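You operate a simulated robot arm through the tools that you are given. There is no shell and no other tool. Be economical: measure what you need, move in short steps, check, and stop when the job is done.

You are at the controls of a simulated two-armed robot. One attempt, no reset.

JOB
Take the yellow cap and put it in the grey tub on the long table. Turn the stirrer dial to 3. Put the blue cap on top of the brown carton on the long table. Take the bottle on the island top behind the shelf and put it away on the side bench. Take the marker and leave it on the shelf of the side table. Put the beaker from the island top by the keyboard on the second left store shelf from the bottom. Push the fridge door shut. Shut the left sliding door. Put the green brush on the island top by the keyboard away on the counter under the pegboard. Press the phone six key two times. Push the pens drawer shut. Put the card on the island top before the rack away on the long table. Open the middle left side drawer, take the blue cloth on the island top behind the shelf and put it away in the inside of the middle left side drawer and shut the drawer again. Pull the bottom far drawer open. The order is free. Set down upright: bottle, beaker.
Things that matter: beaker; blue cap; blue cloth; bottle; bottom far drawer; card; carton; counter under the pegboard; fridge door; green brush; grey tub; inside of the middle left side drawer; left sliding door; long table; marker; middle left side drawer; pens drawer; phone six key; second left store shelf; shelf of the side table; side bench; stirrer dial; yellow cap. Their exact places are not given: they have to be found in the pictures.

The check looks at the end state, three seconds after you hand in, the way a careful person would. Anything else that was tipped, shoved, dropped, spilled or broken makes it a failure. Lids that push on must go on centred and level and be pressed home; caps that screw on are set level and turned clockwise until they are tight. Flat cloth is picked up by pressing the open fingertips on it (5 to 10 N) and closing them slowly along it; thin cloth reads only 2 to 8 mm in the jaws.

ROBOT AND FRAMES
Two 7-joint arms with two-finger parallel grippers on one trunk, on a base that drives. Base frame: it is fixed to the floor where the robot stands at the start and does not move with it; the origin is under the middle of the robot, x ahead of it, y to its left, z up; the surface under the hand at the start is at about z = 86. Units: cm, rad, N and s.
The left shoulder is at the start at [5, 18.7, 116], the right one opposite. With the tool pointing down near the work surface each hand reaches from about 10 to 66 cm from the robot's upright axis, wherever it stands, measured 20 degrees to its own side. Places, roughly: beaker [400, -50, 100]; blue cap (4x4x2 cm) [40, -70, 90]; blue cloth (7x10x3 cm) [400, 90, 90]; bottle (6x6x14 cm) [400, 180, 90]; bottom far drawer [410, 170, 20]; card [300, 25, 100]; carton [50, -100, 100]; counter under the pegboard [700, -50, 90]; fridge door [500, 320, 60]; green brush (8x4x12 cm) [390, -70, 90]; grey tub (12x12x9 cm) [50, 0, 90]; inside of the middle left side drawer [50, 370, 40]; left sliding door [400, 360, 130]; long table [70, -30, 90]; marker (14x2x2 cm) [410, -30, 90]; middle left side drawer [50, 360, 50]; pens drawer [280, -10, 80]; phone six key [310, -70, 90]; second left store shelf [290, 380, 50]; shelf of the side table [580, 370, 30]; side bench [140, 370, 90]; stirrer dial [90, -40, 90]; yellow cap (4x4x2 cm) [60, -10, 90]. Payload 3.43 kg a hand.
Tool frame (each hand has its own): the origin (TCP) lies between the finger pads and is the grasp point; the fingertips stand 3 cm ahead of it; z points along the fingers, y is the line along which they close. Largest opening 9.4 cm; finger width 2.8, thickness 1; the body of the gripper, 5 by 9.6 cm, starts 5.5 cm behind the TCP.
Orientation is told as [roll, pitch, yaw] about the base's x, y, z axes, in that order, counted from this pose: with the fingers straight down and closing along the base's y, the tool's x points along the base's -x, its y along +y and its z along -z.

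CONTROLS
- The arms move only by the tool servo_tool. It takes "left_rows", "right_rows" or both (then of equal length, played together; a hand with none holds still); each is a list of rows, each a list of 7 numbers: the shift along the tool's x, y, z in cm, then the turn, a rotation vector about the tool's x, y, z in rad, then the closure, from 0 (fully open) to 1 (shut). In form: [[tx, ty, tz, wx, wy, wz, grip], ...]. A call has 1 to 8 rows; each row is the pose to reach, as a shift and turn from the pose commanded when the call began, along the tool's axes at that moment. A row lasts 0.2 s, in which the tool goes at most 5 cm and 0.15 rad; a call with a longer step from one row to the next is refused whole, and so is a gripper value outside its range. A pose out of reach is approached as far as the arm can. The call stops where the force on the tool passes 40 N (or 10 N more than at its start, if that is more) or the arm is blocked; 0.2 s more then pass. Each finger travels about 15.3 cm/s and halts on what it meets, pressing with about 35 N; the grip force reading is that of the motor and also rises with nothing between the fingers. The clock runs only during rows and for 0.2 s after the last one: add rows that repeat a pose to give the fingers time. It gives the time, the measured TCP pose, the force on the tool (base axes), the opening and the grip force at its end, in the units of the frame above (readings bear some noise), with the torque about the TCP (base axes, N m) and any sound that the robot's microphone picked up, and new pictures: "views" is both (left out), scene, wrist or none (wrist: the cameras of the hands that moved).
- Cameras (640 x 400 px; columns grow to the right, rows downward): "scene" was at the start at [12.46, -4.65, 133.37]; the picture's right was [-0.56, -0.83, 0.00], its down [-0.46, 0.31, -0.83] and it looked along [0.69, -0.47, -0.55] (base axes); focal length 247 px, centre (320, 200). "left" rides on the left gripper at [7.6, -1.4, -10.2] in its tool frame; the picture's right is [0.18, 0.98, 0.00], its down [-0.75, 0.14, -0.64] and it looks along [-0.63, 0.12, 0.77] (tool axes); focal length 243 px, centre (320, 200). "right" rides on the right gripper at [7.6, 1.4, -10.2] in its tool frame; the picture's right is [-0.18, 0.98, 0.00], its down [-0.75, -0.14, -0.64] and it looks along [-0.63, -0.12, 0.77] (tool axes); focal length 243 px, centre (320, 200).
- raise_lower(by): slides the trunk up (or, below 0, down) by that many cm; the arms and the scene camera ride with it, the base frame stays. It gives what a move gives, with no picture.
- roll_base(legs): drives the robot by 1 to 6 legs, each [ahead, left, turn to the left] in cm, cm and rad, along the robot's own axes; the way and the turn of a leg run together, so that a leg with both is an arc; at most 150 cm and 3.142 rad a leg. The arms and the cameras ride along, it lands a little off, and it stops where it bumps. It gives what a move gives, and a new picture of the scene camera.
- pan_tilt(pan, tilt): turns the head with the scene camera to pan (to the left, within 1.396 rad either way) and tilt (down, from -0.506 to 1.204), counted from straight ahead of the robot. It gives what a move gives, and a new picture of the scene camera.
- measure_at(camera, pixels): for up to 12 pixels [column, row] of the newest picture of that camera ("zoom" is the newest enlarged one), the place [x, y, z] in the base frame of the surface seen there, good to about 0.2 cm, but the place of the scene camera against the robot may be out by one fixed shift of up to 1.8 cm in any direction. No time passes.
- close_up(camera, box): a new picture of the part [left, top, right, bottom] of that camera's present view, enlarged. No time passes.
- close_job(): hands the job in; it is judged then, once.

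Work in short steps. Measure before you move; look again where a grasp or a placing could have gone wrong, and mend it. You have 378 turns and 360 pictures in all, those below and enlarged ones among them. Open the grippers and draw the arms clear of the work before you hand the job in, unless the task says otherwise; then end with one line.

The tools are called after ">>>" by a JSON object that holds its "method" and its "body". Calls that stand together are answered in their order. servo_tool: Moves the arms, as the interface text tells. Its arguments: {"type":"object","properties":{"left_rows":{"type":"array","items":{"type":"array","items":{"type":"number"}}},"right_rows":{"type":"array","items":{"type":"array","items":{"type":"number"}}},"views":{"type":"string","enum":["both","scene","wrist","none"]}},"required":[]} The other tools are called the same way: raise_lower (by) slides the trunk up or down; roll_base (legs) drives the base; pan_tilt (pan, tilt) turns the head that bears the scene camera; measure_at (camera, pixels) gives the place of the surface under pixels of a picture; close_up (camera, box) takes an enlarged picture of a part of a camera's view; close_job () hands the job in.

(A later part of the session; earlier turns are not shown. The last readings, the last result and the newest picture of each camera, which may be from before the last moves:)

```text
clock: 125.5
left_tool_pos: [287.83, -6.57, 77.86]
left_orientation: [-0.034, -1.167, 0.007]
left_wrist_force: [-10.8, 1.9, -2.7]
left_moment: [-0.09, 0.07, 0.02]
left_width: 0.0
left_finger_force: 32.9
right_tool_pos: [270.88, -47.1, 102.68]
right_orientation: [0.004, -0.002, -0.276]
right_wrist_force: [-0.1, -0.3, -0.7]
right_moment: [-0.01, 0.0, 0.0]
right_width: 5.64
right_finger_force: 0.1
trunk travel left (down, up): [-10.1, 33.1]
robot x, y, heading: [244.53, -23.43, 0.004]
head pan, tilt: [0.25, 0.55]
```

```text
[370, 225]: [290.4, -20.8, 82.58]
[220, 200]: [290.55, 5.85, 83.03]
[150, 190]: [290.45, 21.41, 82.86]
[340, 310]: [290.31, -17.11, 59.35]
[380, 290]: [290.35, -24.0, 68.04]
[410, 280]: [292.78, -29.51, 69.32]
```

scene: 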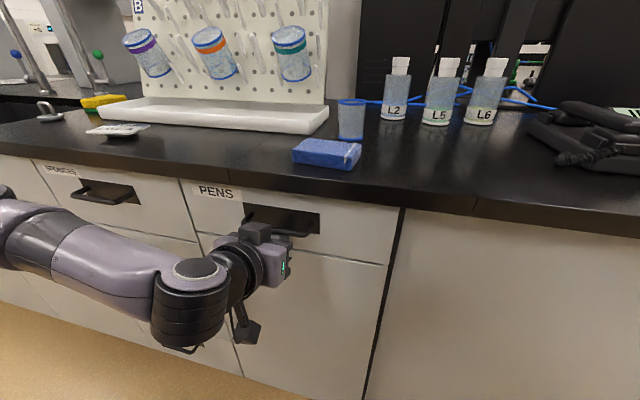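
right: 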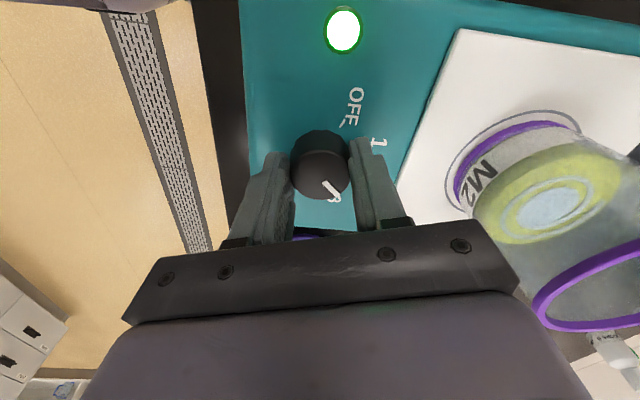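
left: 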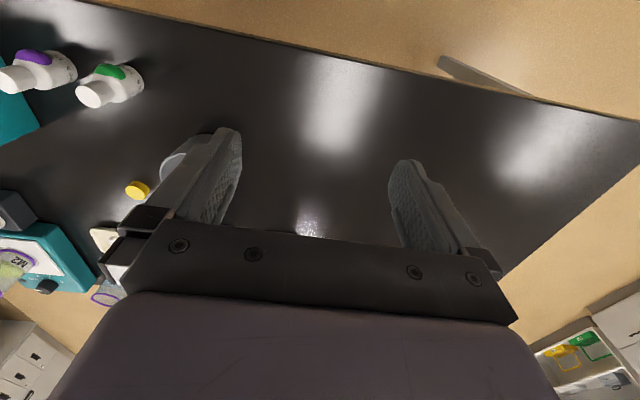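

The drawer is flush at 290.4. I back off 30 cm and restore the trunk and the left hand.

>>> {"method": "roll_base", "body": {"legs": [[-28, -22, 0]]}}

>>> {"method": "raise_lower", "body": {"by": 21}}

>>> {"method": "servo_tool", "body": {"left_rows": [[-1, 0, -2, 0, 0.15, 0, 1], [-2, 0, -4, 0, 0.3, 0, 0.5], [-4, 0, -6, 0, 0.45, 0, 0], [-6, 0, -8, 0, 0.6, 0, 0], [-8, 0, -10, 0, 0.75, 0, 0], [-10, 0, -12, 0, 0.9, 0, 0], [-12, 0, -14, 0, 1.05, 0, 0], [-14, 0, -15, 0, 1.17, 0, 0]], "views": "none"}}

>>> {"method": "pan_tilt", "body": {"pan": -0.3, "tilt": 0.65}}

```text
clock: 128.0
left_tool_pos: [260.1, -28.15, 77.78]
left_orientation: [-0.031, -1.167, 0.004]
left_wrist_force: [0.2, 0.2, 0.2]
left_moment: [-0.02, -0.02, 0.0]
left_width: 0.0
left_finger_force: 32.7
right_tool_pos: [242.92, -68.8, 102.63]
right_orientation: [0.003, -0.003, -0.277]
right_wrist_force: [0.2, -0.2, 0.6]
right_moment: [-0.01, -0.02, -0.01]
right_width: 5.63
right_finger_force: 0.2
trunk travel left (down, up): [-10.1, 33.1]
robot x, y, heading: [216.67, -45.02, -0.001]
head pan, tilt: [0.25, 0.55]
```

scene: 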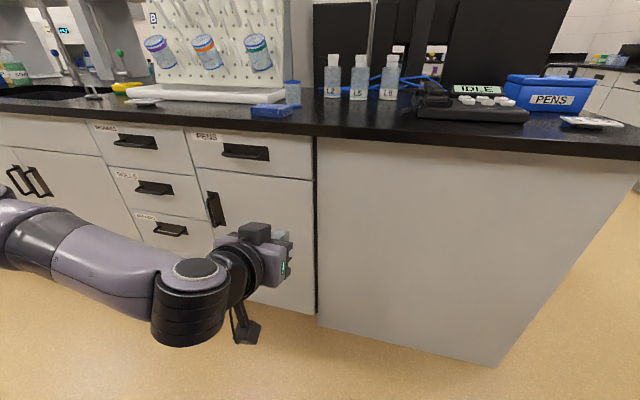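

```text
clock: 130.2
left_tool_pos: [260.2, -28.24, 98.88]
left_orientation: [-0.032, -1.168, 0.003]
left_wrist_force: [1.0, 0.3, 0.2]
left_moment: [-0.03, 0.02, 0.0]
left_width: 0.0
left_finger_force: 33.1
right_tool_pos: [242.9, -68.7, 123.63]
right_orientation: [0.003, -0.003, -0.28]
right_wrist_force: [0.2, 0.3, -1.2]
right_moment: [-0.02, 0.01, 0.0]
right_width: 5.64
right_finger_force: 0.2
trunk travel left (down, up): [-31.1, 12.1]
robot x, y, heading: [216.67, -45.09, -0.004]
head pan, tilt: [0.25, 0.55]
```

```text
clock: 132.0
left_tool_pos: [251.7, -27.69, 117.55]
left_orientation: [-0.013, 0.003, -0.026]
left_wrist_force: [0.0, 0.5, 0.0]
left_moment: [0.0, 0.0, -0.02]
left_width: 9.39
left_finger_force: 0.0
right_tool_pos: [242.96, -68.85, 123.63]
right_orientation: [0.002, -0.001, -0.279]
right_wrist_force: [-0.1, -0.1, 0.3]
right_moment: [0.03, 0.01, 0.02]
right_width: 5.65
right_finger_force: 0.1
trunk travel left (down, up): [-31.1, 12.1]
robot x, y, heading: [216.66, -45.23, -0.006]
head pan, tilt: [0.25, 0.55]
```

```text
clock: 133.0
left_tool_pos: [251.74, -27.63, 117.64]
left_orientation: [-0.012, 0.003, -0.026]
left_wrist_force: [-0.4, -0.2, -0.7]
left_moment: [0.02, -0.02, 0.01]
left_width: 9.4
left_finger_force: 0.0
right_tool_pos: [243.0, -68.8, 123.6]
right_orientation: [0.003, -0.002, -0.28]
right_wrist_force: [0.9, -1.3, 0.3]
right_moment: [-0.02, 0.01, -0.01]
right_width: 5.65
right_finger_force: 0.1
trunk travel left (down, up): [-31.1, 12.1]
robot x, y, heading: [216.49, -44.97, 0.003]
head pan, tilt: [-0.3, 0.649]
```

scene: 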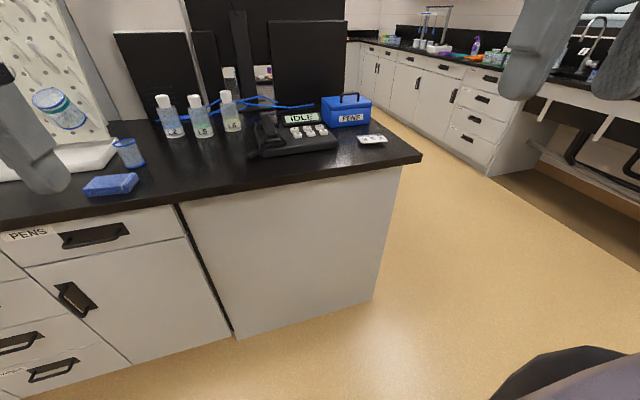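

I retract the left hand a little and drive up to the island, so the phone is in front of the right arm.

>>> {"method": "servo_tool", "body": {"left_rows": [[4, 1, -1, 0, 0, 0, 0], [8, 2, -2, 0, 0, 0, 0], [12, 3, -3, 0, 0, 0, 0]], "right_rows": [[0, 0, 0, 0, 0, -0.13, 1], [0, 0, 0, 0, 0, -0.27, 1], [0, 0, 0, 0, 0, -0.28, 1]], "views": "none"}}

>>> {"method": "roll_base", "body": {"legs": [[48, 0, 0]]}}

>>> {"method": "servo_tool", "body": {"right_rows": [[-1, 0, 4.5, 0, 0, 0, 1], [-2, 0, 9, 0, 0, 0, 1]], "views": "wrist"}}

```text
clock: 133.8
left_tool_pos: [239.87, -24.25, 120.43]
left_orientation: [-0.011, 0.002, -0.026]
left_wrist_force: [-0.8, -1.1, -0.4]
left_moment: [0.03, -0.03, 0.01]
left_width: 9.4
left_finger_force: 0.1
right_tool_pos: [242.94, -68.71, 123.69]
right_orientation: [0.003, -0.003, 0.002]
right_wrist_force: [0.0, -0.6, -0.1]
right_moment: [0.0, -0.03, 0.02]
right_width: 0.0
right_finger_force: 33.2
trunk travel left (down, up): [-31.1, 12.1]
robot x, y, heading: [216.57, -45.04, -0.0]
head pan, tilt: [-0.3, 0.649]
```

```text
clock: 136.5
left_tool_pos: [284.58, -24.59, 120.41]
left_orientation: [-0.014, 0.005, -0.033]
left_wrist_force: [0.6, -0.2, 0.1]
left_moment: [-0.03, 0.01, 0.03]
left_width: 9.42
left_finger_force: 0.0
right_tool_pos: [287.26, -69.1, 123.6]
right_orientation: [0.002, -0.002, -0.007]
right_wrist_force: [0.6, 0.0, 1.5]
right_moment: [-0.03, -0.04, 0.0]
right_width: 0.0
right_finger_force: 33.0
trunk travel left (down, up): [-31.1, 12.1]
robot x, y, heading: [261.02, -45.06, -0.007]
head pan, tilt: [-0.3, 0.649]
stopped in leg 1: the robot was blocked; the commanded pose is now the measured one
```

scene: 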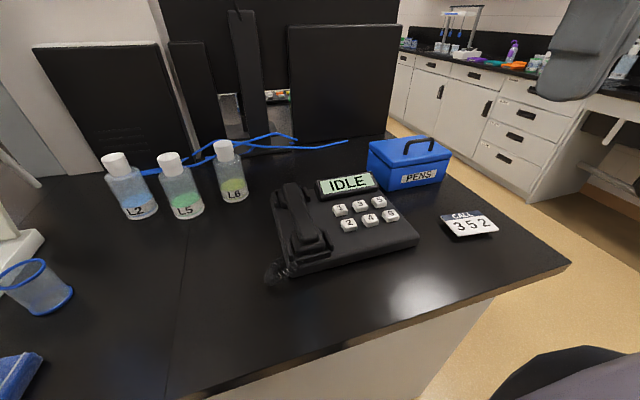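

```text
clock: 137.1
left_tool_pos: [284.72, -24.71, 120.39]
left_orientation: [-0.012, 0.006, -0.034]
left_wrist_force: [0.7, -0.9, -0.6]
left_moment: [-0.01, 0.0, -0.01]
left_width: 9.41
left_finger_force: 0.0
right_tool_pos: [289.28, -69.0, 114.43]
right_orientation: [0.003, -0.001, -0.009]
right_wrist_force: [-0.1, 1.2, -0.3]
right_moment: [0.0, -0.02, 0.0]
right_width: 0.0
right_finger_force: 33.0
trunk travel left (down, up): [-31.1, 12.1]
robot x, y, heading: [261.09, -45.1, -0.009]
head pan, tilt: [-0.3, 0.649]
```

right: 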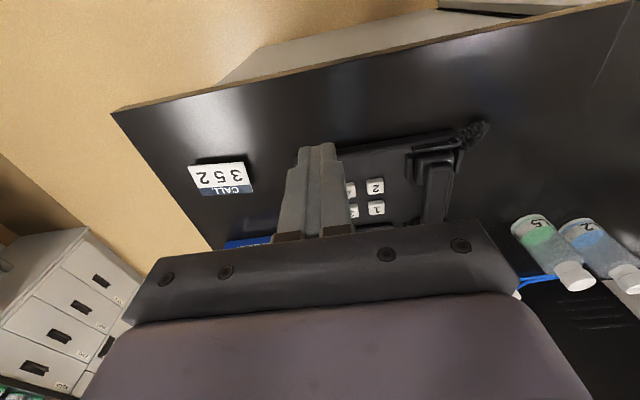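

The base stopped against the island, which gives its radius as about 29 cm. The keys read 1 3 5 / 2 4 6, with "6" at scene (390,215); I zoom and measure.

>>> {"method": "close_up", "body": {"camera": "scene", "box": [310, 160, 430, 250]}}

>>> {"method": "measure_at", "body": {"camera": "zoom", "pixels": [[430, 292], [405, 285], [455, 285], [430, 278], [320, 305], [205, 335], [370, 220], [155, 262], [480, 330], [190, 128]]}}

>>> {"method": "measure_at", "body": {"camera": "right", "pixels": [[375, 186], [376, 208], [369, 186], [382, 186], [351, 190], [395, 200]]}}

```text
4.44 times, centred on (370, 205) of scene
```

zoom: 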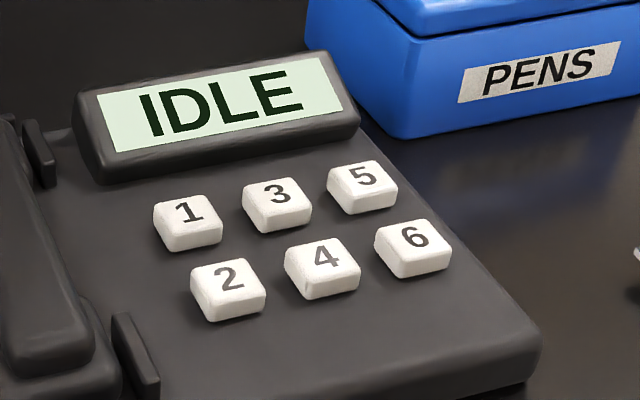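

```text
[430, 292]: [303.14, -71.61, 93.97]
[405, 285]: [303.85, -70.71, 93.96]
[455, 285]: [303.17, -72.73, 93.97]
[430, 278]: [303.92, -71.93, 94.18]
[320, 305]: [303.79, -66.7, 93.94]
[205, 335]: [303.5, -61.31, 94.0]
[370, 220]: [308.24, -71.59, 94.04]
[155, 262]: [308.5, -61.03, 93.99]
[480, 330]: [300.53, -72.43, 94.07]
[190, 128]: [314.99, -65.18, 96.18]
```

```text
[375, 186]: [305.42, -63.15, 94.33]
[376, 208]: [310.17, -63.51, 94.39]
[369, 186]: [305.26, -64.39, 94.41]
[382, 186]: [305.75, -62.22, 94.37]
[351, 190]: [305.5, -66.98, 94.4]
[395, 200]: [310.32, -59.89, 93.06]
```

I picked pixels a bit low; I re-measure the key tops in the zoom.

>>> {"method": "measure_at", "body": {"camera": "zoom", "pixels": [[413, 238], [325, 256], [229, 276], [188, 212], [278, 194], [362, 176], [380, 240], [445, 240], [400, 225], [430, 250], [360, 330]]}}

```text
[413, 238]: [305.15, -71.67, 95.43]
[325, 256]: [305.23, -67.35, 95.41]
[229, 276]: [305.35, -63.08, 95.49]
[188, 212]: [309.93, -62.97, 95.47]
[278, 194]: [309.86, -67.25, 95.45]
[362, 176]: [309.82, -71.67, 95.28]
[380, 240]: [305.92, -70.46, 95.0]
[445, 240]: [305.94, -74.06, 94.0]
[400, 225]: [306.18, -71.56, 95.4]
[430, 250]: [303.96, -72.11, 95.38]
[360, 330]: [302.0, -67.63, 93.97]
```

Key 6 is at [305.2,-71.7], top about 94.4 (wrist-corrected). I bring the closed fingertips to 2 cm above it.

>>> {"method": "servo_tool", "body": {"right_rows": [[-4, -1, 2, 0, 0, 0, 1], [-8, -2, 5, 0, 0, 0, 1], [-12, -2.7, 8, 0, 0, 0, 1], [-15.9, -2.7, 11, 0, 0, 0, 1], [-15.9, -2.7, 14.5, 0, 0, 0, 1]], "views": "both"}}

```text
refused: row 2 steps farther than a row can; nothing moved
```

Smaller steps.

>>> {"method": "servo_tool", "body": {"right_rows": [[-4, -1, 2, 0, 0, 0, 1], [-8, -2, 4.5, 0, 0, 0, 1], [-12, -2.7, 7, 0, 0, 0, 1], [-15.9, -2.7, 10, 0, 0, 0, 1], [-15.9, -2.7, 14.5, 0, 0, 0, 1]], "views": "both"}}

```text
clock: 138.3
left_tool_pos: [284.82, -24.63, 120.38]
left_orientation: [-0.012, 0.004, -0.033]
left_wrist_force: [0.6, 0.4, -0.4]
left_moment: [0.02, 0.0, 0.0]
left_width: 9.39
left_finger_force: 0.2
right_tool_pos: [305.29, -71.63, 100.2]
right_orientation: [0.001, -0.003, -0.005]
right_wrist_force: [-0.3, -0.6, 0.1]
right_moment: [0.0, 0.01, 0.0]
right_width: 0.0
right_finger_force: 32.8
trunk travel left (down, up): [-31.1, 12.1]
robot x, y, heading: [261.55, -44.71, -0.008]
head pan, tilt: [-0.3, 0.649]
```

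scene: 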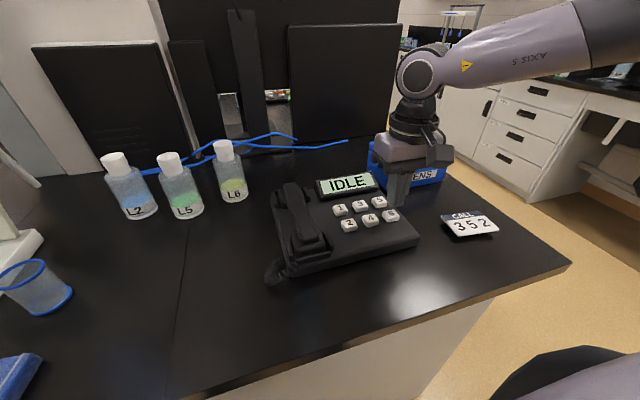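
right: 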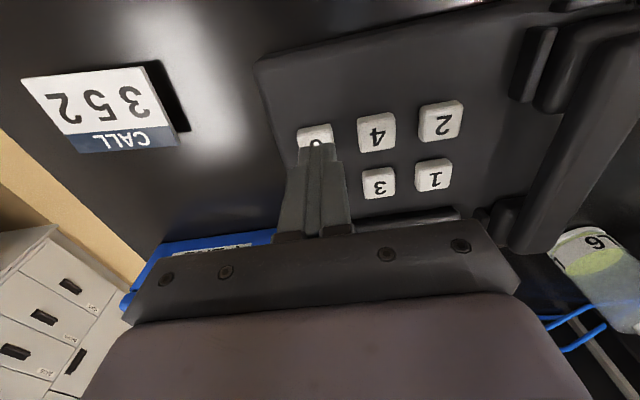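

I double-check x using keys 4 and 2 in the wrist picture.

>>> {"method": "measure_at", "body": {"camera": "right", "pixels": [[377, 132], [441, 120], [315, 130], [318, 124], [299, 135], [331, 135], [377, 115], [377, 150]]}}

```text
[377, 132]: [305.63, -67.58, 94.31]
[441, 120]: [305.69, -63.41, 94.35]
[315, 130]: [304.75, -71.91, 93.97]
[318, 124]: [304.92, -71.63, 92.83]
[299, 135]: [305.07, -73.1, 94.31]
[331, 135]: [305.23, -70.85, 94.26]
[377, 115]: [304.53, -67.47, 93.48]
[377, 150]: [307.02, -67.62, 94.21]
```

I press once: down to z 96.8 and back up.

>>> {"method": "servo_tool", "body": {"right_rows": [[-0.4, -0.2, 2, 0, 0, 0, 1], [-0.4, -0.2, 2.9, 0, 0, 0, 1], [-0.4, -0.2, 3.3, 0, 0, 0, 1], [-0.4, -0.2, 3.3, 0, 0, 0, 1]], "views": "scene"}}

```text
clock: 139.3
left_tool_pos: [284.65, -24.8, 120.45]
left_orientation: [-0.012, 0.003, -0.033]
left_wrist_force: [-0.1, -0.3, -0.3]
left_moment: [0.01, 0.0, -0.01]
left_width: 9.41
left_finger_force: 0.0
right_tool_pos: [305.74, -72.14, 96.8]
right_orientation: [0.002, -0.002, -0.008]
right_wrist_force: [-0.4, 0.1, 3.5]
right_moment: [-0.01, -0.01, 0.0]
right_width: 0.0
right_finger_force: 33.3
trunk travel left (down, up): [-31.1, 12.1]
robot x, y, heading: [261.03, -45.16, -0.007]
head pan, tilt: [-0.3, 0.649]
heard: click
```

scene: 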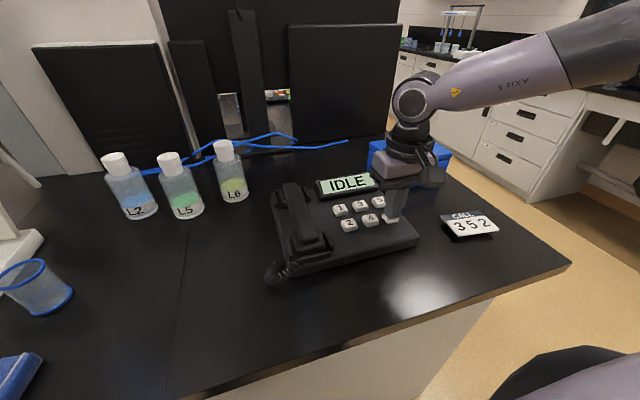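

A click was heard. I lift and check the display.

>>> {"method": "servo_tool", "body": {"right_rows": [[0, 0, -1.5, 0, 0, 0, 1], [0, 0, -2.5, 0, 0, 0, 1], [0, 0, -2.5, 0, 0, 0, 1]], "views": "scene"}}

```text
clock: 140.1
left_tool_pos: [284.62, -24.46, 120.35]
left_orientation: [-0.012, 0.004, -0.034]
left_wrist_force: [0.1, 0.9, 0.1]
left_moment: [-0.01, 0.0, -0.02]
left_width: 9.41
left_finger_force: 0.1
right_tool_pos: [305.83, -72.01, 99.26]
right_orientation: [0.003, 0.001, -0.006]
right_wrist_force: [0.2, 0.0, 0.2]
right_moment: [-0.02, 0.04, -0.01]
right_width: 0.02
right_finger_force: 32.8
trunk travel left (down, up): [-31.1, 12.1]
robot x, y, heading: [261.32, -44.87, -0.006]
head pan, tilt: [-0.3, 0.649]
```

scene: 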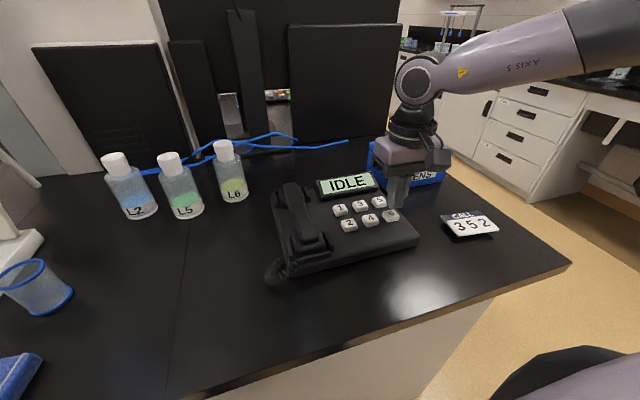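

The display doesn't change with keys; the click is the evidence. I press the second time the same way.

>>> {"method": "servo_tool", "body": {"right_rows": [[0, 0, 1.5, 0, 0, 0, 1], [0, 0, 2.1, 0, 0, 0, 1], [0, 0, 2.5, 0, 0, 0, 1], [0, 0, 2.5, 0, 0, 0, 1], [0, 0, 1, 0, 0, 0, 1], [0, 0, 0, 0, 0, 0, 1], [2, 0, -4, 0, 0, 0, 1], [4, 0, -8, 0, 0, 0, 1]], "views": "both"}}

```text
clock: 141.9
left_tool_pos: [284.59, -24.71, 120.38]
left_orientation: [-0.012, 0.003, -0.032]
left_wrist_force: [-0.6, -0.4, -0.2]
left_moment: [0.0, -0.02, 0.0]
left_width: 9.4
left_finger_force: 0.1
right_tool_pos: [301.54, -71.99, 107.34]
right_orientation: [0.003, -0.001, -0.006]
right_wrist_force: [-0.5, -0.4, 0.2]
right_moment: [0.01, 0.04, -0.02]
right_width: 0.0
right_finger_force: 33.0
trunk travel left (down, up): [-31.1, 12.1]
robot x, y, heading: [261.01, -45.34, -0.008]
head pan, tilt: [-0.3, 0.649]
heard: click
```

scene: 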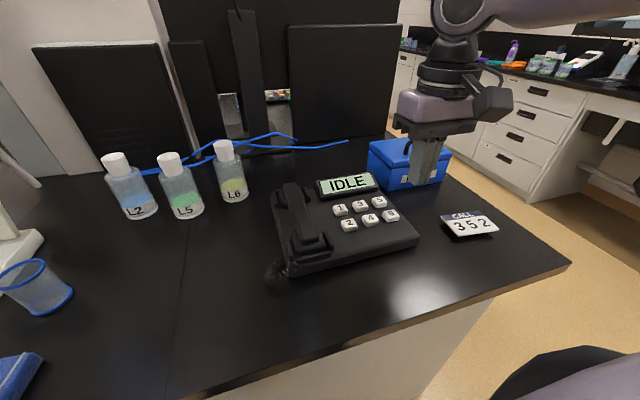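
right: 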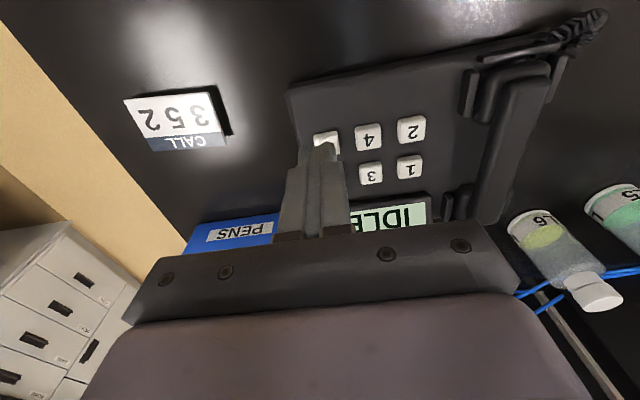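

Both clicks came. Now the card before the rack: I raise the right hand, back off slightly and slide left.

>>> {"method": "servo_tool", "body": {"right_rows": [[4, 2, -4, 0, 0, 0, 0.6], [8, 3, -8, 0, 0, 0, 0.3], [12, 4, -12, 0, 0, 0, 0], [14, 4, -14, 0, 0, 0, 0]], "views": "none"}}

>>> {"method": "roll_base", "body": {"legs": [[-6, 48, 0.007]]}}

>>> {"method": "pan_tilt", "body": {"pan": 0.1, "tilt": 0.7}}

```text
refused: row 1 steps farther than a row can; nothing moved
```

```text
clock: 146.6
left_tool_pos: [278.46, 23.8, 120.41]
left_orientation: [-0.013, 0.003, -0.022]
left_wrist_force: [-0.3, 0.4, -0.2]
left_moment: [0.0, 0.01, 0.01]
left_width: 9.42
left_finger_force: 0.0
right_tool_pos: [295.87, -23.41, 107.33]
right_orientation: [0.001, -0.001, 0.005]
right_wrist_force: [0.3, -0.7, -0.1]
right_moment: [-0.02, 0.02, -0.01]
right_width: 0.02
right_finger_force: 33.4
trunk travel left (down, up): [-31.1, 12.1]
robot x, y, heading: [255.01, 3.02, 0.003]
head pan, tilt: [-0.3, 0.649]
```

scene: 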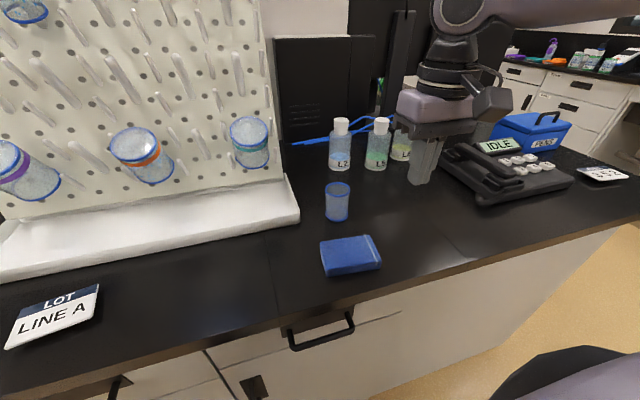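

```text
clock: 147.5
left_tool_pos: [278.54, 23.69, 120.33]
left_orientation: [-0.013, 0.002, -0.02]
left_wrist_force: [0.2, 0.9, -0.2]
left_moment: [0.0, -0.02, -0.03]
left_width: 9.41
left_finger_force: 0.1
right_tool_pos: [295.82, -23.35, 107.3]
right_orientation: [0.002, 0.0, 0.005]
right_wrist_force: [0.0, 0.6, 0.5]
right_moment: [0.02, 0.02, 0.03]
right_width: 0.0
right_finger_force: 33.2
trunk travel left (down, up): [-31.1, 12.1]
robot x, y, heading: [254.89, 2.79, 0.003]
head pan, tilt: [0.099, 0.7]
```

scene: 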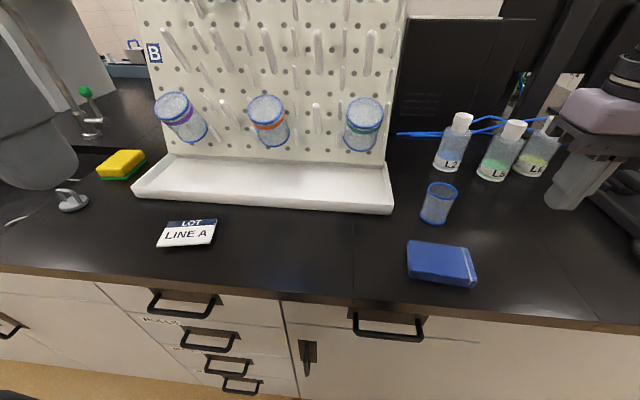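

The bottles are undisturbed. The card "LOT LINE A" is at (187,232); I zoom and measure it.

>>> {"method": "close_up", "body": {"camera": "scene", "box": [140, 205, 240, 260]}}

>>> {"method": "measure_at", "body": {"camera": "scene", "pixels": [[187, 222], [187, 232], [187, 243], [160, 244], [212, 242], [214, 223], [170, 222], [187, 252], [260, 200], [180, 205]]}}

>>> {"method": "close_up", "body": {"camera": "left", "box": [160, 0, 480, 200]}}

```text
6.40 times, centred on (190, 232) of scene
```

zoom: 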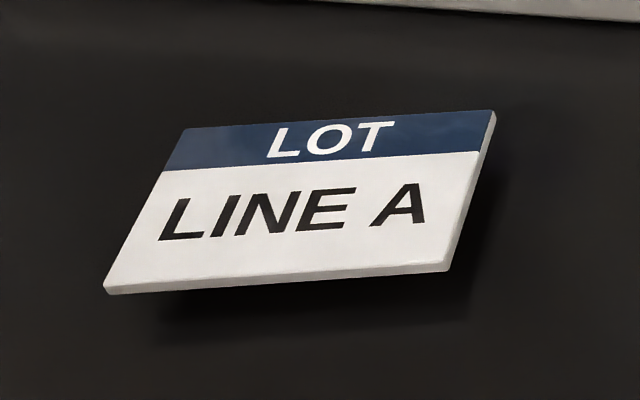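

```text
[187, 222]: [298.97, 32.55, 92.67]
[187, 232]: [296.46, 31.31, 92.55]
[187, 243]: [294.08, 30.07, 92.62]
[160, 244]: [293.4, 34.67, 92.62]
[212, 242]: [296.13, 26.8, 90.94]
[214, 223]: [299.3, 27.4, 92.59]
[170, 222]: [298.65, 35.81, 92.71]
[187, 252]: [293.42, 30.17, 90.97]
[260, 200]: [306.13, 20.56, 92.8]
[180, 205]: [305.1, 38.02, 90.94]
```

```text
2.00 times, centred on (320, 100) of left
```

zoom: 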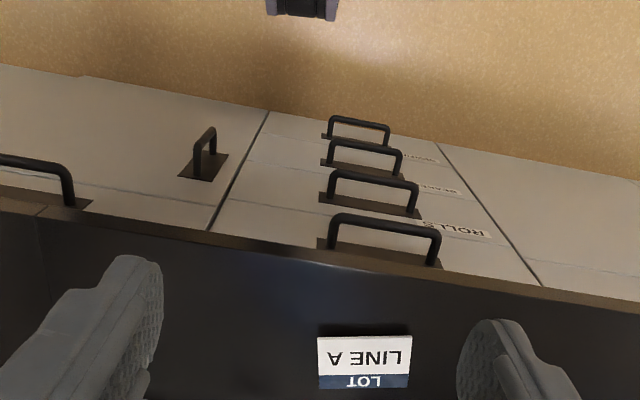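

The card is a plate about 8.5×6 cm, centre ≈[296.5,31.2], near z 92. I'll grip it across x: I turn the left hand 90° above it and tuck the right hand.

>>> {"method": "servo_tool", "body": {"left_rows": [[-2.5, 1.5, 1, 0, 0, -0.15, 0], [-5, 3, 2, 0, 0, -0.3, 0], [-7.5, 4.5, 3, 0, 0, -0.45, 0], [-10, 6, 4, 0, 0, -0.6, 0], [-12.5, 6.5, 5, 0, 0, -0.75, 0], [-15, 7, 6, 0, 0, -0.9, 0], [-17, 7, 8, 0, 0, -1.05, 0], [-17, 7, 10, 0, 0, -1.2, 0]], "right_rows": [[2, 0, -4, 0, 0, 0, 0.6], [4, 0, -8, 0, 0, 0, 0.3], [8, 0, -10, 0, 0, 0, 0], [12, -1, -12, 0, 0, 0, 0], [14, -2, -14, 0, 0, 0, 0], [14, -2, -14, 0, 0, 0, 0], [14, -2, -14, 0, 0, 0, 0], [14, -2, -14, 0, 0, 0, 0]], "views": "wrist"}}

```text
clock: 149.3
left_tool_pos: [295.71, 30.09, 110.17]
left_orientation: [-0.003, 0.011, 1.181]
left_wrist_force: [-0.1, -0.1, -0.4]
left_moment: [-0.01, -0.02, -0.01]
left_width: 9.42
left_finger_force: 0.0
right_tool_pos: [281.81, -25.57, 121.12]
right_orientation: [0.002, -0.001, 0.005]
right_wrist_force: [0.7, 0.2, 0.0]
right_moment: [-0.01, 0.0, -0.02]
right_width: 9.4
right_finger_force: 0.0
trunk travel left (down, up): [-31.1, 12.1]
robot x, y, heading: [255.09, 2.96, 0.002]
head pan, tilt: [0.099, 0.7]
```

right: 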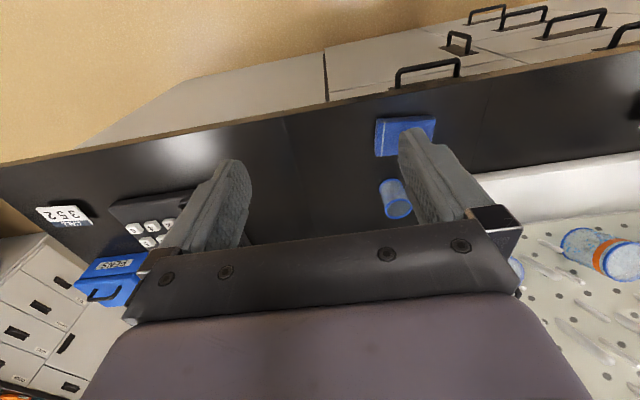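
left: 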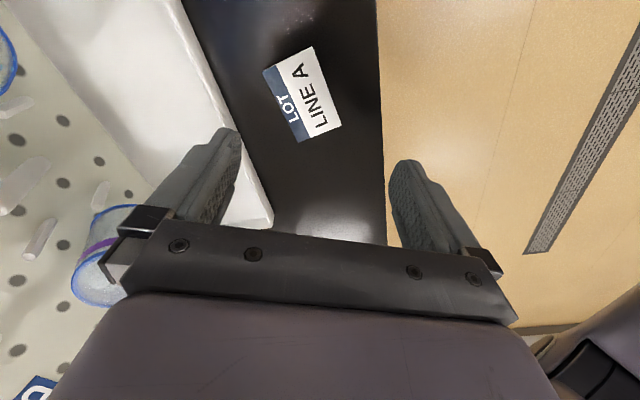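

I measure the card's corners and the nearby hanging bottle and rack tray in the left picture.

>>> {"method": "measure_at", "body": {"camera": "left", "pixels": [[264, 73], [312, 48], [341, 124], [297, 141], [303, 95], [250, 130], [264, 215], [120, 240], [100, 265], [140, 215], [350, 60]]}}

```text
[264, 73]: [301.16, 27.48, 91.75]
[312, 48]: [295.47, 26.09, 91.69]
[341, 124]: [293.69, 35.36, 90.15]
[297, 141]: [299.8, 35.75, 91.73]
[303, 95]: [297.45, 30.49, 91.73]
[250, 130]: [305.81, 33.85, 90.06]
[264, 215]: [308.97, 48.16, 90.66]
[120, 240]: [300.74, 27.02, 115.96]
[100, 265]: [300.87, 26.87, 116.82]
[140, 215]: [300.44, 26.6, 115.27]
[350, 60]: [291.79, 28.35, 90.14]
```

I check how far the hanging bottles stick out toward the hand.

>>> {"method": "measure_at", "body": {"camera": "scene", "pixels": [[165, 103], [175, 118], [200, 130], [205, 140], [265, 125], [275, 140], [180, 140], [160, 165], [280, 190]]}}

```text
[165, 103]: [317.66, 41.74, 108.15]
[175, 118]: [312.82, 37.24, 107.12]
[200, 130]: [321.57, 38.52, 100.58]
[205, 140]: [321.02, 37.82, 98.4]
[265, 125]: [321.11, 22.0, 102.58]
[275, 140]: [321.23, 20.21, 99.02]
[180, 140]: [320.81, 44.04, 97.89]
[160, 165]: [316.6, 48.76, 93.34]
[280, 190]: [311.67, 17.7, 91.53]
```

Clear. I finish the turn and descend to just above the card with a partly open hand.

>>> {"method": "servo_tool", "body": {"left_rows": [[-0.8, -0.7, 3, 0, 0, -0.14, 0.12], [-1.65, -1.38, 6, 0, 0, -0.28, 0.12], [-1.65, -1.38, 9, 0, 0, -0.42, 0.12], [-1.65, -1.38, 11, 0, 0, -0.54, 0.12]], "views": "wrist"}}

```text
clock: 150.3
left_tool_pos: [297.46, 31.13, 99.06]
left_orientation: [0.004, 0.011, 1.72]
left_wrist_force: [0.1, -0.3, 0.2]
left_moment: [0.01, -0.01, -0.02]
left_width: 8.28
left_finger_force: 0.0
right_tool_pos: [281.85, -25.62, 121.19]
right_orientation: [0.002, 0.0, 0.006]
right_wrist_force: [0.1, 0.0, -0.7]
right_moment: [0.01, 0.05, -0.02]
right_width: 9.38
right_finger_force: 0.0
trunk travel left (down, up): [-31.1, 12.1]
robot x, y, heading: [255.25, 3.07, 0.003]
head pan, tilt: [0.099, 0.7]
```

left: 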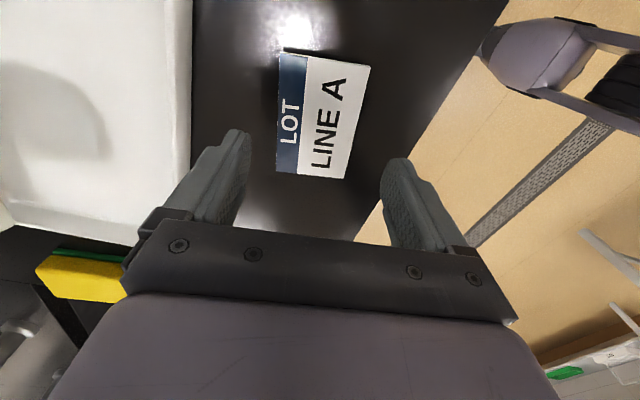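

>>> {"method": "measure_at", "body": {"camera": "left", "pixels": [[282, 52], [370, 68], [345, 178], [280, 170], [322, 115]]}}

```text
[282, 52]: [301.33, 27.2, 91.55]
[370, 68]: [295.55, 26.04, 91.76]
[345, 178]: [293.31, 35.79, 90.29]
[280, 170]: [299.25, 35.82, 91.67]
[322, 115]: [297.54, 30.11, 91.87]
```

Centred. I descend to z 93.4, close gently, and lift.

>>> {"method": "servo_tool", "body": {"left_rows": [[0, 0, 3, 0, 0, 0, 0.12], [0, 0, 5.6, 0, 0, 0, 0.12], [0, 0, 5.6, 0, 0, 0, 0.3], [0, 0, 5.6, 0, 0, 0, 0.5], [0, 0, 5.6, 0, 0, 0, 0.6], [0, 0, 2, 0, 0, 0, 0.6], [0, 0, -3, 0, 0, 0, 0.6], [0, 0, -8, 0, 0, 0, 0.6]], "views": "wrist"}}

```text
clock: 152.1
left_tool_pos: [297.53, 31.35, 107.4]
left_orientation: [0.007, 0.01, 1.718]
left_wrist_force: [-0.2, 0.0, -0.4]
left_moment: [-0.01, 0.0, -0.02]
left_width: 5.87
left_finger_force: 34.7
right_tool_pos: [281.83, -25.55, 121.18]
right_orientation: [0.003, -0.001, 0.006]
right_wrist_force: [0.1, -0.4, 0.2]
right_moment: [-0.02, -0.01, 0.02]
right_width: 9.37
right_finger_force: 0.0
trunk travel left (down, up): [-31.1, 12.1]
robot x, y, heading: [255.0, 2.95, 0.003]
head pan, tilt: [0.099, 0.7]
```

left: 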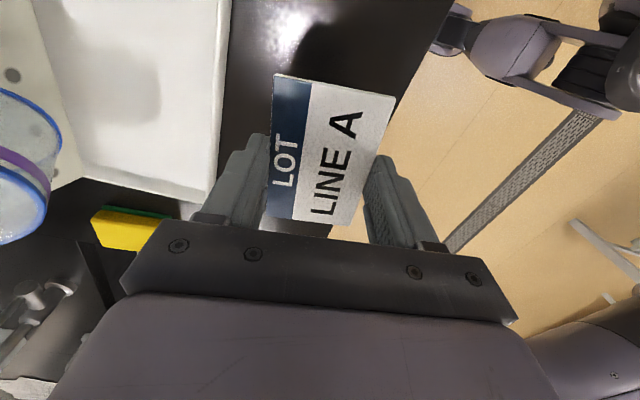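

The card is held. I back off, turn around, and drive toward the long table's far side near y≈28 to find a free spot.

>>> {"method": "servo_tool", "body": {"left_rows": [[0, 0, -4, 0, 0, 0, 0.6], [0, 0, -8, 0, 0, 0, 0.6]], "views": "none"}}

>>> {"method": "roll_base", "body": {"legs": [[-57, 0, 0], [0, 0, 3.138], [50, -25, 0]]}}

```text
clock: 152.7
left_tool_pos: [297.2, 31.46, 115.32]
left_orientation: [0.005, 0.014, 1.718]
left_wrist_force: [0.1, -0.2, -0.5]
left_moment: [0.0, 0.04, 0.0]
left_width: 5.9
left_finger_force: 34.9
right_tool_pos: [281.77, -25.64, 121.09]
right_orientation: [0.003, 0.001, 0.004]
right_wrist_force: [0.1, -0.2, 0.1]
right_moment: [-0.01, -0.01, -0.02]
right_width: 9.42
right_finger_force: 0.1
trunk travel left (down, up): [-31.1, 12.1]
robot x, y, heading: [255.06, 2.87, 0.009]
head pan, tilt: [0.099, 0.7]
```

```text
clock: 166.0
left_tool_pos: [104.89, 5.65, 115.33]
left_orientation: [0.008, 0.01, -1.492]
left_wrist_force: [0.3, -0.5, -0.5]
left_moment: [0.05, -0.01, 0.02]
left_width: 5.87
left_finger_force: 35.3
right_tool_pos: [124.47, 61.52, 121.2]
right_orientation: [0.002, 0.0, 3.077]
right_wrist_force: [-0.2, -0.4, 0.0]
right_moment: [-0.05, 0.02, 0.05]
right_width: 9.42
right_finger_force: 0.1
trunk travel left (down, up): [-31.1, 12.1]
robot x, y, heading: [148.73, 30.97, 3.079]
head pan, tilt: [0.099, 0.7]
```

scene: 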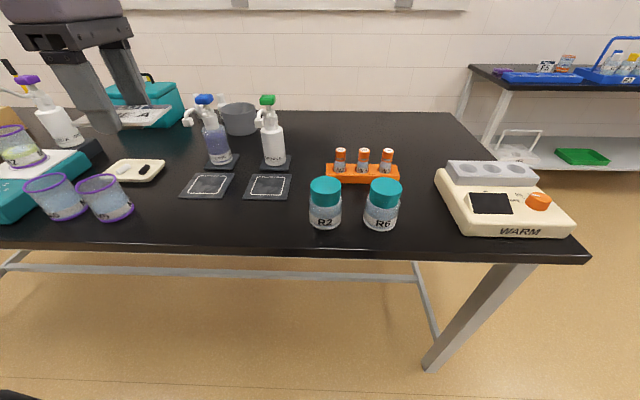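

There's free table between M5 and R2, near scene (230,220). I measure it.

>>> {"method": "measure_at", "body": {"camera": "scene", "pixels": [[200, 225], [250, 225], [225, 212], [200, 245], [190, 197], [270, 197], [132, 212], [312, 225]]}}

```text
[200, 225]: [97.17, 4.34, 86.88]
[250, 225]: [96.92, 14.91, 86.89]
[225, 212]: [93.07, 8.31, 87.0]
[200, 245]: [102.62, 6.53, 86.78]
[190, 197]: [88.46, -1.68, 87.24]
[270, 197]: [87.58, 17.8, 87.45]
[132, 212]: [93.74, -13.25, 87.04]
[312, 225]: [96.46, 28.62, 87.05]
```

I place it at about [95.5,8]: first drive ahead 9.5 cm and 1.8 right.

>>> {"method": "roll_base", "body": {"legs": [[9.5, -1.8, 0]]}}

>>> {"method": "servo_tool", "body": {"left_rows": [[0, 0, 5, 0, 0, 0, 0.6], [0, 0, 10, 0, 0, 0, 0.6], [0, 0, 15, 0, 0, 0, 0.6], [0, 0, 20, 0, 0, 0, 0.6]], "views": "wrist"}}

```text
clock: 167.1
left_tool_pos: [95.6, 8.22, 115.32]
left_orientation: [0.007, 0.014, -1.496]
left_wrist_force: [-0.1, 0.7, 0.3]
left_moment: [-0.03, 0.0, -0.01]
left_width: 5.88
left_finger_force: 34.9
right_tool_pos: [114.97, 64.09, 121.15]
right_orientation: [0.001, 0.0, 3.072]
right_wrist_force: [0.0, 0.0, -1.4]
right_moment: [0.0, -0.02, -0.02]
right_width: 9.43
right_finger_force: 0.0
trunk travel left (down, up): [-31.1, 12.1]
robot x, y, heading: [139.8, 33.91, 3.071]
head pan, tilt: [0.099, 0.7]
```

scene: 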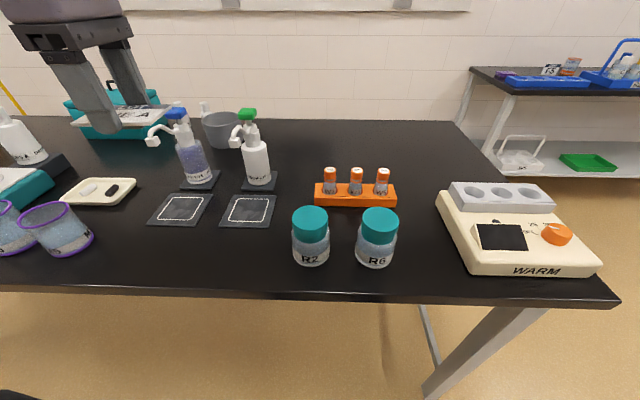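

```text
clock: 168.1
left_tool_pos: [95.68, 8.59, 95.37]
left_orientation: [0.006, 0.012, -1.495]
left_wrist_force: [0.1, 0.1, -0.2]
left_moment: [0.01, 0.02, 0.02]
left_width: 5.87
left_finger_force: 34.9
right_tool_pos: [115.14, 64.06, 121.1]
right_orientation: [0.001, 0.0, 3.074]
right_wrist_force: [0.0, 0.4, 0.3]
right_moment: [0.03, -0.03, 0.03]
right_width: 9.41
right_finger_force: 0.0
trunk travel left (down, up): [-31.1, 12.1]
robot x, y, heading: [139.63, 33.29, 3.074]
head pan, tilt: [0.099, 0.7]
```

left: 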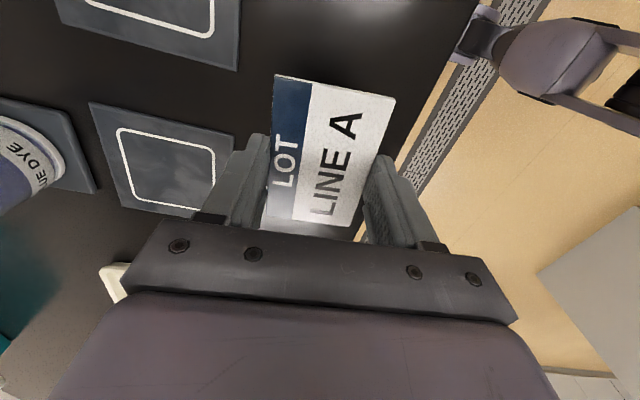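

The table is clear below. I lower to z 89.45, release and lift.

>>> {"method": "servo_tool", "body": {"left_rows": [[0, 0, 4, 0, 0, 0, 0.6], [0, 0, 5.5, 0, 0, 0, 0.6], [0, 0, 5.9, 0, 0, 0, 0.6], [0, 0, 5.9, 0, 0, 0, 0.3], [0, 0, 5.9, 0, 0, 0, 0.2], [0, 0, 2, 0, 0, 0, 0.2], [0, 0, -3, 0, 0, 0, 0.2], [0, 0, -8, 0, 0, 0, 0.2]], "views": "wrist"}}

```text
clock: 169.9
left_tool_pos: [95.73, 8.45, 103.4]
left_orientation: [0.008, 0.01, -1.497]
left_wrist_force: [0.3, 1.4, -0.4]
left_moment: [0.0, -0.01, -0.01]
left_width: 7.51
left_finger_force: 0.2
right_tool_pos: [115.18, 64.07, 121.24]
right_orientation: [0.004, -0.002, 3.075]
right_wrist_force: [0.8, 0.5, 0.4]
right_moment: [-0.02, -0.01, -0.01]
right_width: 9.39
right_finger_force: 0.0
trunk travel left (down, up): [-31.1, 12.1]
robot x, y, heading: [139.52, 33.49, 3.072]
head pan, tilt: [0.099, 0.7]
```

left: 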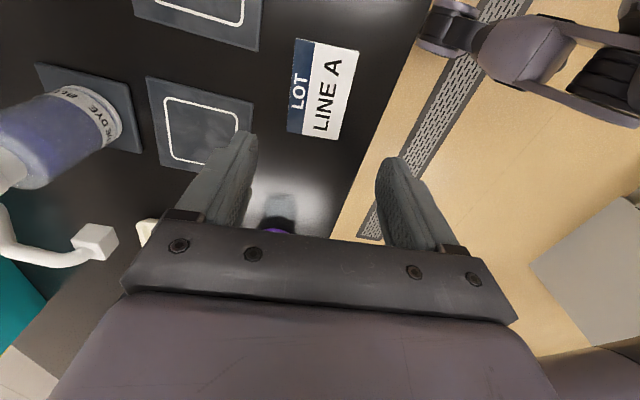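

The card lies flat on the long table. I raise the left hand, turn it back, and drive to the island's right-hand end to look at the far side.

>>> {"method": "servo_tool", "body": {"left_rows": [[0, 0, -5, 0, 0, 0.15, 0], [0, 0, -10, 0, 0, 0.3, 0], [0, 0, -14, 0, 0, 0.45, 0], [0, -3, -16, 0, 0, 0.6, 0], [0, -7, -16, 0, 0, 0.75, 0], [0, -11, -16, 0, 0, 0.9, 0], [0, -14, -16, 0, 0, 1.05, 0], [0, -16, -16, 0, 0, 1.2, 0]], "views": "none"}}

>>> {"method": "roll_base", "body": {"legs": [[-57, 0, 0.068], [0, 150, 0], [0, 45, 0]]}}

```text
clock: 171.7
left_tool_pos: [83.71, 8.71, 118.12]
left_orientation: [-0.007, 0.01, -2.604]
left_wrist_force: [-0.1, 0.9, 0.7]
left_moment: [-0.02, 0.0, -0.03]
left_width: 9.39
left_finger_force: 0.0
left hand out of reach, approached as far as the arm can: row 7, 8
right_tool_pos: [115.13, 64.0, 121.15]
right_orientation: [0.002, -0.001, 3.074]
right_wrist_force: [0.1, 0.6, -0.8]
right_moment: [0.0, 0.01, -0.01]
right_width: 9.38
right_finger_force: 0.0
trunk travel left (down, up): [-31.1, 12.1]
robot x, y, heading: [140.33, 33.44, 3.073]
head pan, tilt: [0.099, 0.7]
```

```text
clock: 191.9
left_tool_pos: [144.81, -191.96, 118.16]
left_orientation: [-0.008, 0.012, -2.524]
left_wrist_force: [0.0, -0.8, 0.1]
left_moment: [-0.01, 0.02, -0.02]
left_width: 9.4
left_finger_force: 0.1
right_tool_pos: [171.82, -134.18, 121.1]
right_orientation: [0.001, 0.0, -3.13]
right_wrist_force: [0.1, 0.1, -0.3]
right_moment: [-0.02, -0.03, -0.01]
right_width: 9.4
right_finger_force: 0.0
trunk travel left (down, up): [-31.1, 12.1]
robot x, y, heading: [198.74, -162.55, -3.13]
head pan, tilt: [0.099, 0.7]
```

scene: 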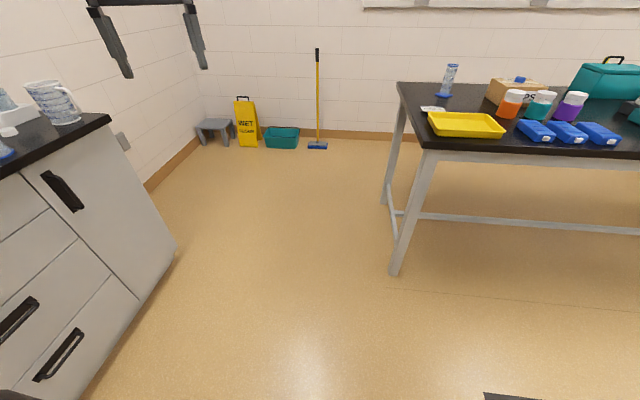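

I retract the left hand, then turn to face +x to see the lane past the island.

>>> {"method": "servo_tool", "body": {"left_rows": [[4.4, 1.6, 0, 0, 0, 0.1, 0], [8.8, 3.2, 0, 0, 0, 0.2, 0], [13.2, 4.8, 0, 0, 0, 0.3, 0], [17.6, 6.4, 0, 0, 0, 0.4, 0], [22, 8, 0, 0, 0, 0.5, 0], [26, 9.6, 0, 0, 0, 0.6, 0]], "views": "none"}}

>>> {"method": "roll_base", "body": {"legs": [[0, 0, 3.13]]}}

>>> {"method": "pan_tilt", "body": {"pan": 0.3, "tilt": 0.3}}

```text
clock: 193.3
left_tool_pos: [171.56, -184.91, 118.34]
left_orientation: [-0.01, 0.006, -3.125]
left_wrist_force: [0.9, -1.3, -0.3]
left_moment: [0.0, -0.01, 0.02]
left_width: 9.39
left_finger_force: 0.1
right_tool_pos: [171.74, -134.14, 121.15]
right_orientation: [0.002, -0.001, -3.129]
right_wrist_force: [-0.2, 0.5, -0.1]
right_moment: [-0.06, 0.03, 0.0]
right_width: 9.39
right_finger_force: 0.0
trunk travel left (down, up): [-31.1, 12.1]
robot x, y, heading: [198.63, -162.6, -3.134]
head pan, tilt: [0.099, 0.7]
```

```text
clock: 201.1
left_tool_pos: [225.86, -140.36, 118.38]
left_orientation: [-0.011, 0.005, 0.017]
left_wrist_force: [0.2, 0.3, -0.8]
left_moment: [0.02, 0.0, -0.02]
left_width: 9.4
left_finger_force: 0.2
right_tool_pos: [225.54, -190.97, 121.18]
right_orientation: [0.003, 0.0, 0.01]
right_wrist_force: [0.0, 0.0, 0.0]
right_moment: [0.01, 0.01, -0.03]
right_width: 9.38
right_finger_force: 0.0
trunk travel left (down, up): [-31.1, 12.1]
robot x, y, heading: [198.44, -162.46, 0.007]
head pan, tilt: [0.099, 0.7]
```

scene: 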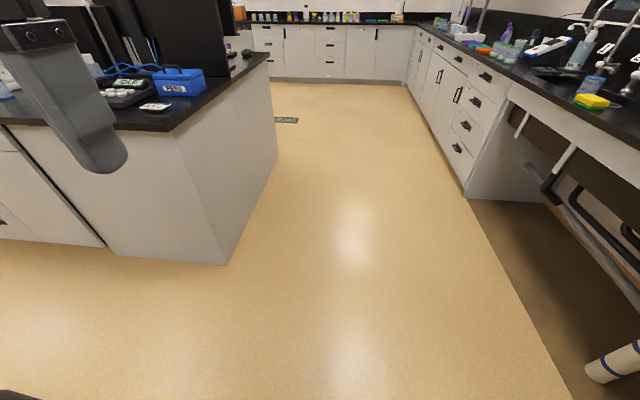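

```text
clock: 201.9
left_tool_pos: [225.88, -140.2, 118.42]
left_orientation: [-0.014, 0.005, 0.017]
left_wrist_force: [-0.1, 0.5, -0.8]
left_moment: [-0.01, -0.04, -0.01]
left_width: 9.4
left_finger_force: 0.1
right_tool_pos: [225.52, -191.11, 121.13]
right_orientation: [0.003, 0.0, 0.008]
right_wrist_force: [0.3, -0.4, 0.1]
right_moment: [-0.01, 0.0, -0.02]
right_width: 9.4
right_finger_force: 0.1
trunk travel left (down, up): [-31.1, 12.1]
robot x, y, heading: [198.98, -162.09, 0.014]
head pan, tilt: [0.3, 0.3]
```

scene: 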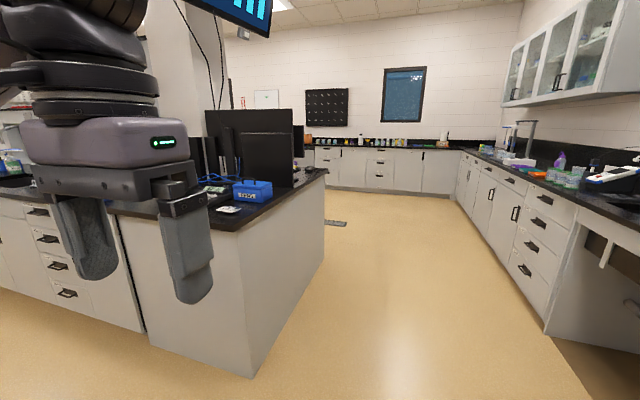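

The lane is clear. I measure the island's far corner, then drive past it.

>>> {"method": "measure_at", "body": {"camera": "scene", "pixels": [[327, 173], [236, 230], [335, 223], [400, 160], [460, 215], [350, 150], [325, 160]]}}

>>> {"method": "roll_base", "body": {"legs": [[150, 0, -0.01], [115, 0, 0]]}}

>>> {"method": "pan_tilt", "body": {"pan": 1.2, "tilt": 0.35}}

```text
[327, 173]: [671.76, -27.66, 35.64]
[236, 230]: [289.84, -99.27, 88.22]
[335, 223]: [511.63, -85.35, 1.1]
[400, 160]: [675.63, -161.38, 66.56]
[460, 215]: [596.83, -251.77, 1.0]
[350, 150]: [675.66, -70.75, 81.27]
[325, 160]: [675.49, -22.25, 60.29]
```

```text
clock: 215.0
left_tool_pos: [495.26, -143.38, 118.44]
left_orientation: [-0.013, 0.005, -0.008]
left_wrist_force: [0.2, 0.9, 0.7]
left_moment: [0.04, 0.02, -0.04]
left_width: 9.4
left_finger_force: 0.2
right_tool_pos: [493.73, -194.13, 121.09]
right_orientation: [0.002, 0.0, -0.013]
right_wrist_force: [0.3, -0.3, 0.6]
right_moment: [-0.01, -0.03, 0.04]
right_width: 9.37
right_finger_force: 0.1
trunk travel left (down, up): [-31.1, 12.1]
robot x, y, heading: [467.35, -165.19, -0.017]
head pan, tilt: [0.3, 0.3]
```

scene: 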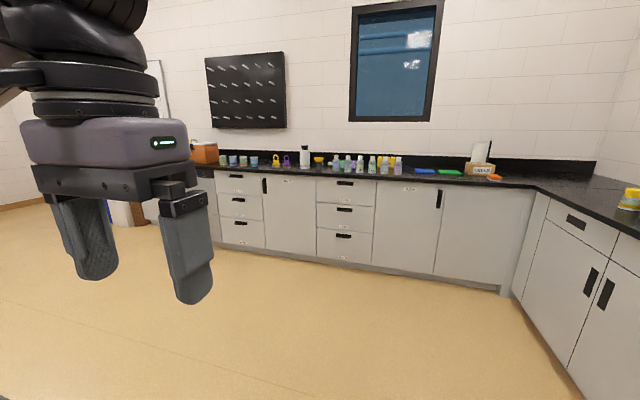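

```text
clock: 216.2
left_tool_pos: [495.29, -143.32, 118.33]
left_orientation: [-0.013, 0.005, -0.009]
left_wrist_force: [-0.2, -0.7, 0.0]
left_moment: [-0.02, -0.03, 0.01]
left_width: 9.4
left_finger_force: 0.1
right_tool_pos: [493.71, -194.2, 121.17]
right_orientation: [0.002, -0.003, -0.013]
right_wrist_force: [-0.8, 0.0, -0.2]
right_moment: [0.02, 0.03, -0.01]
right_width: 9.39
right_finger_force: 0.0
trunk travel left (down, up): [-31.1, 12.1]
robot x, y, heading: [467.64, -165.12, -0.015]
head pan, tilt: [1.201, 0.351]
```

scene: 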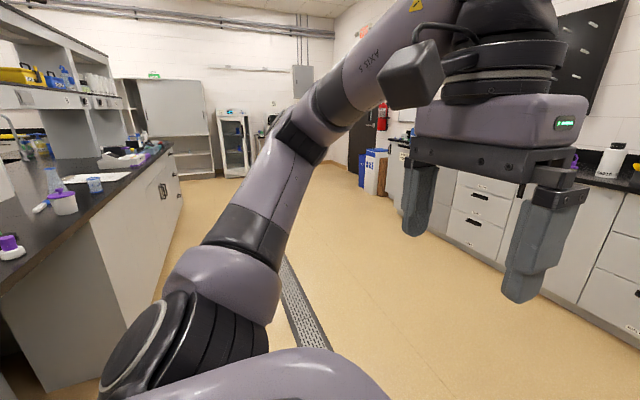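

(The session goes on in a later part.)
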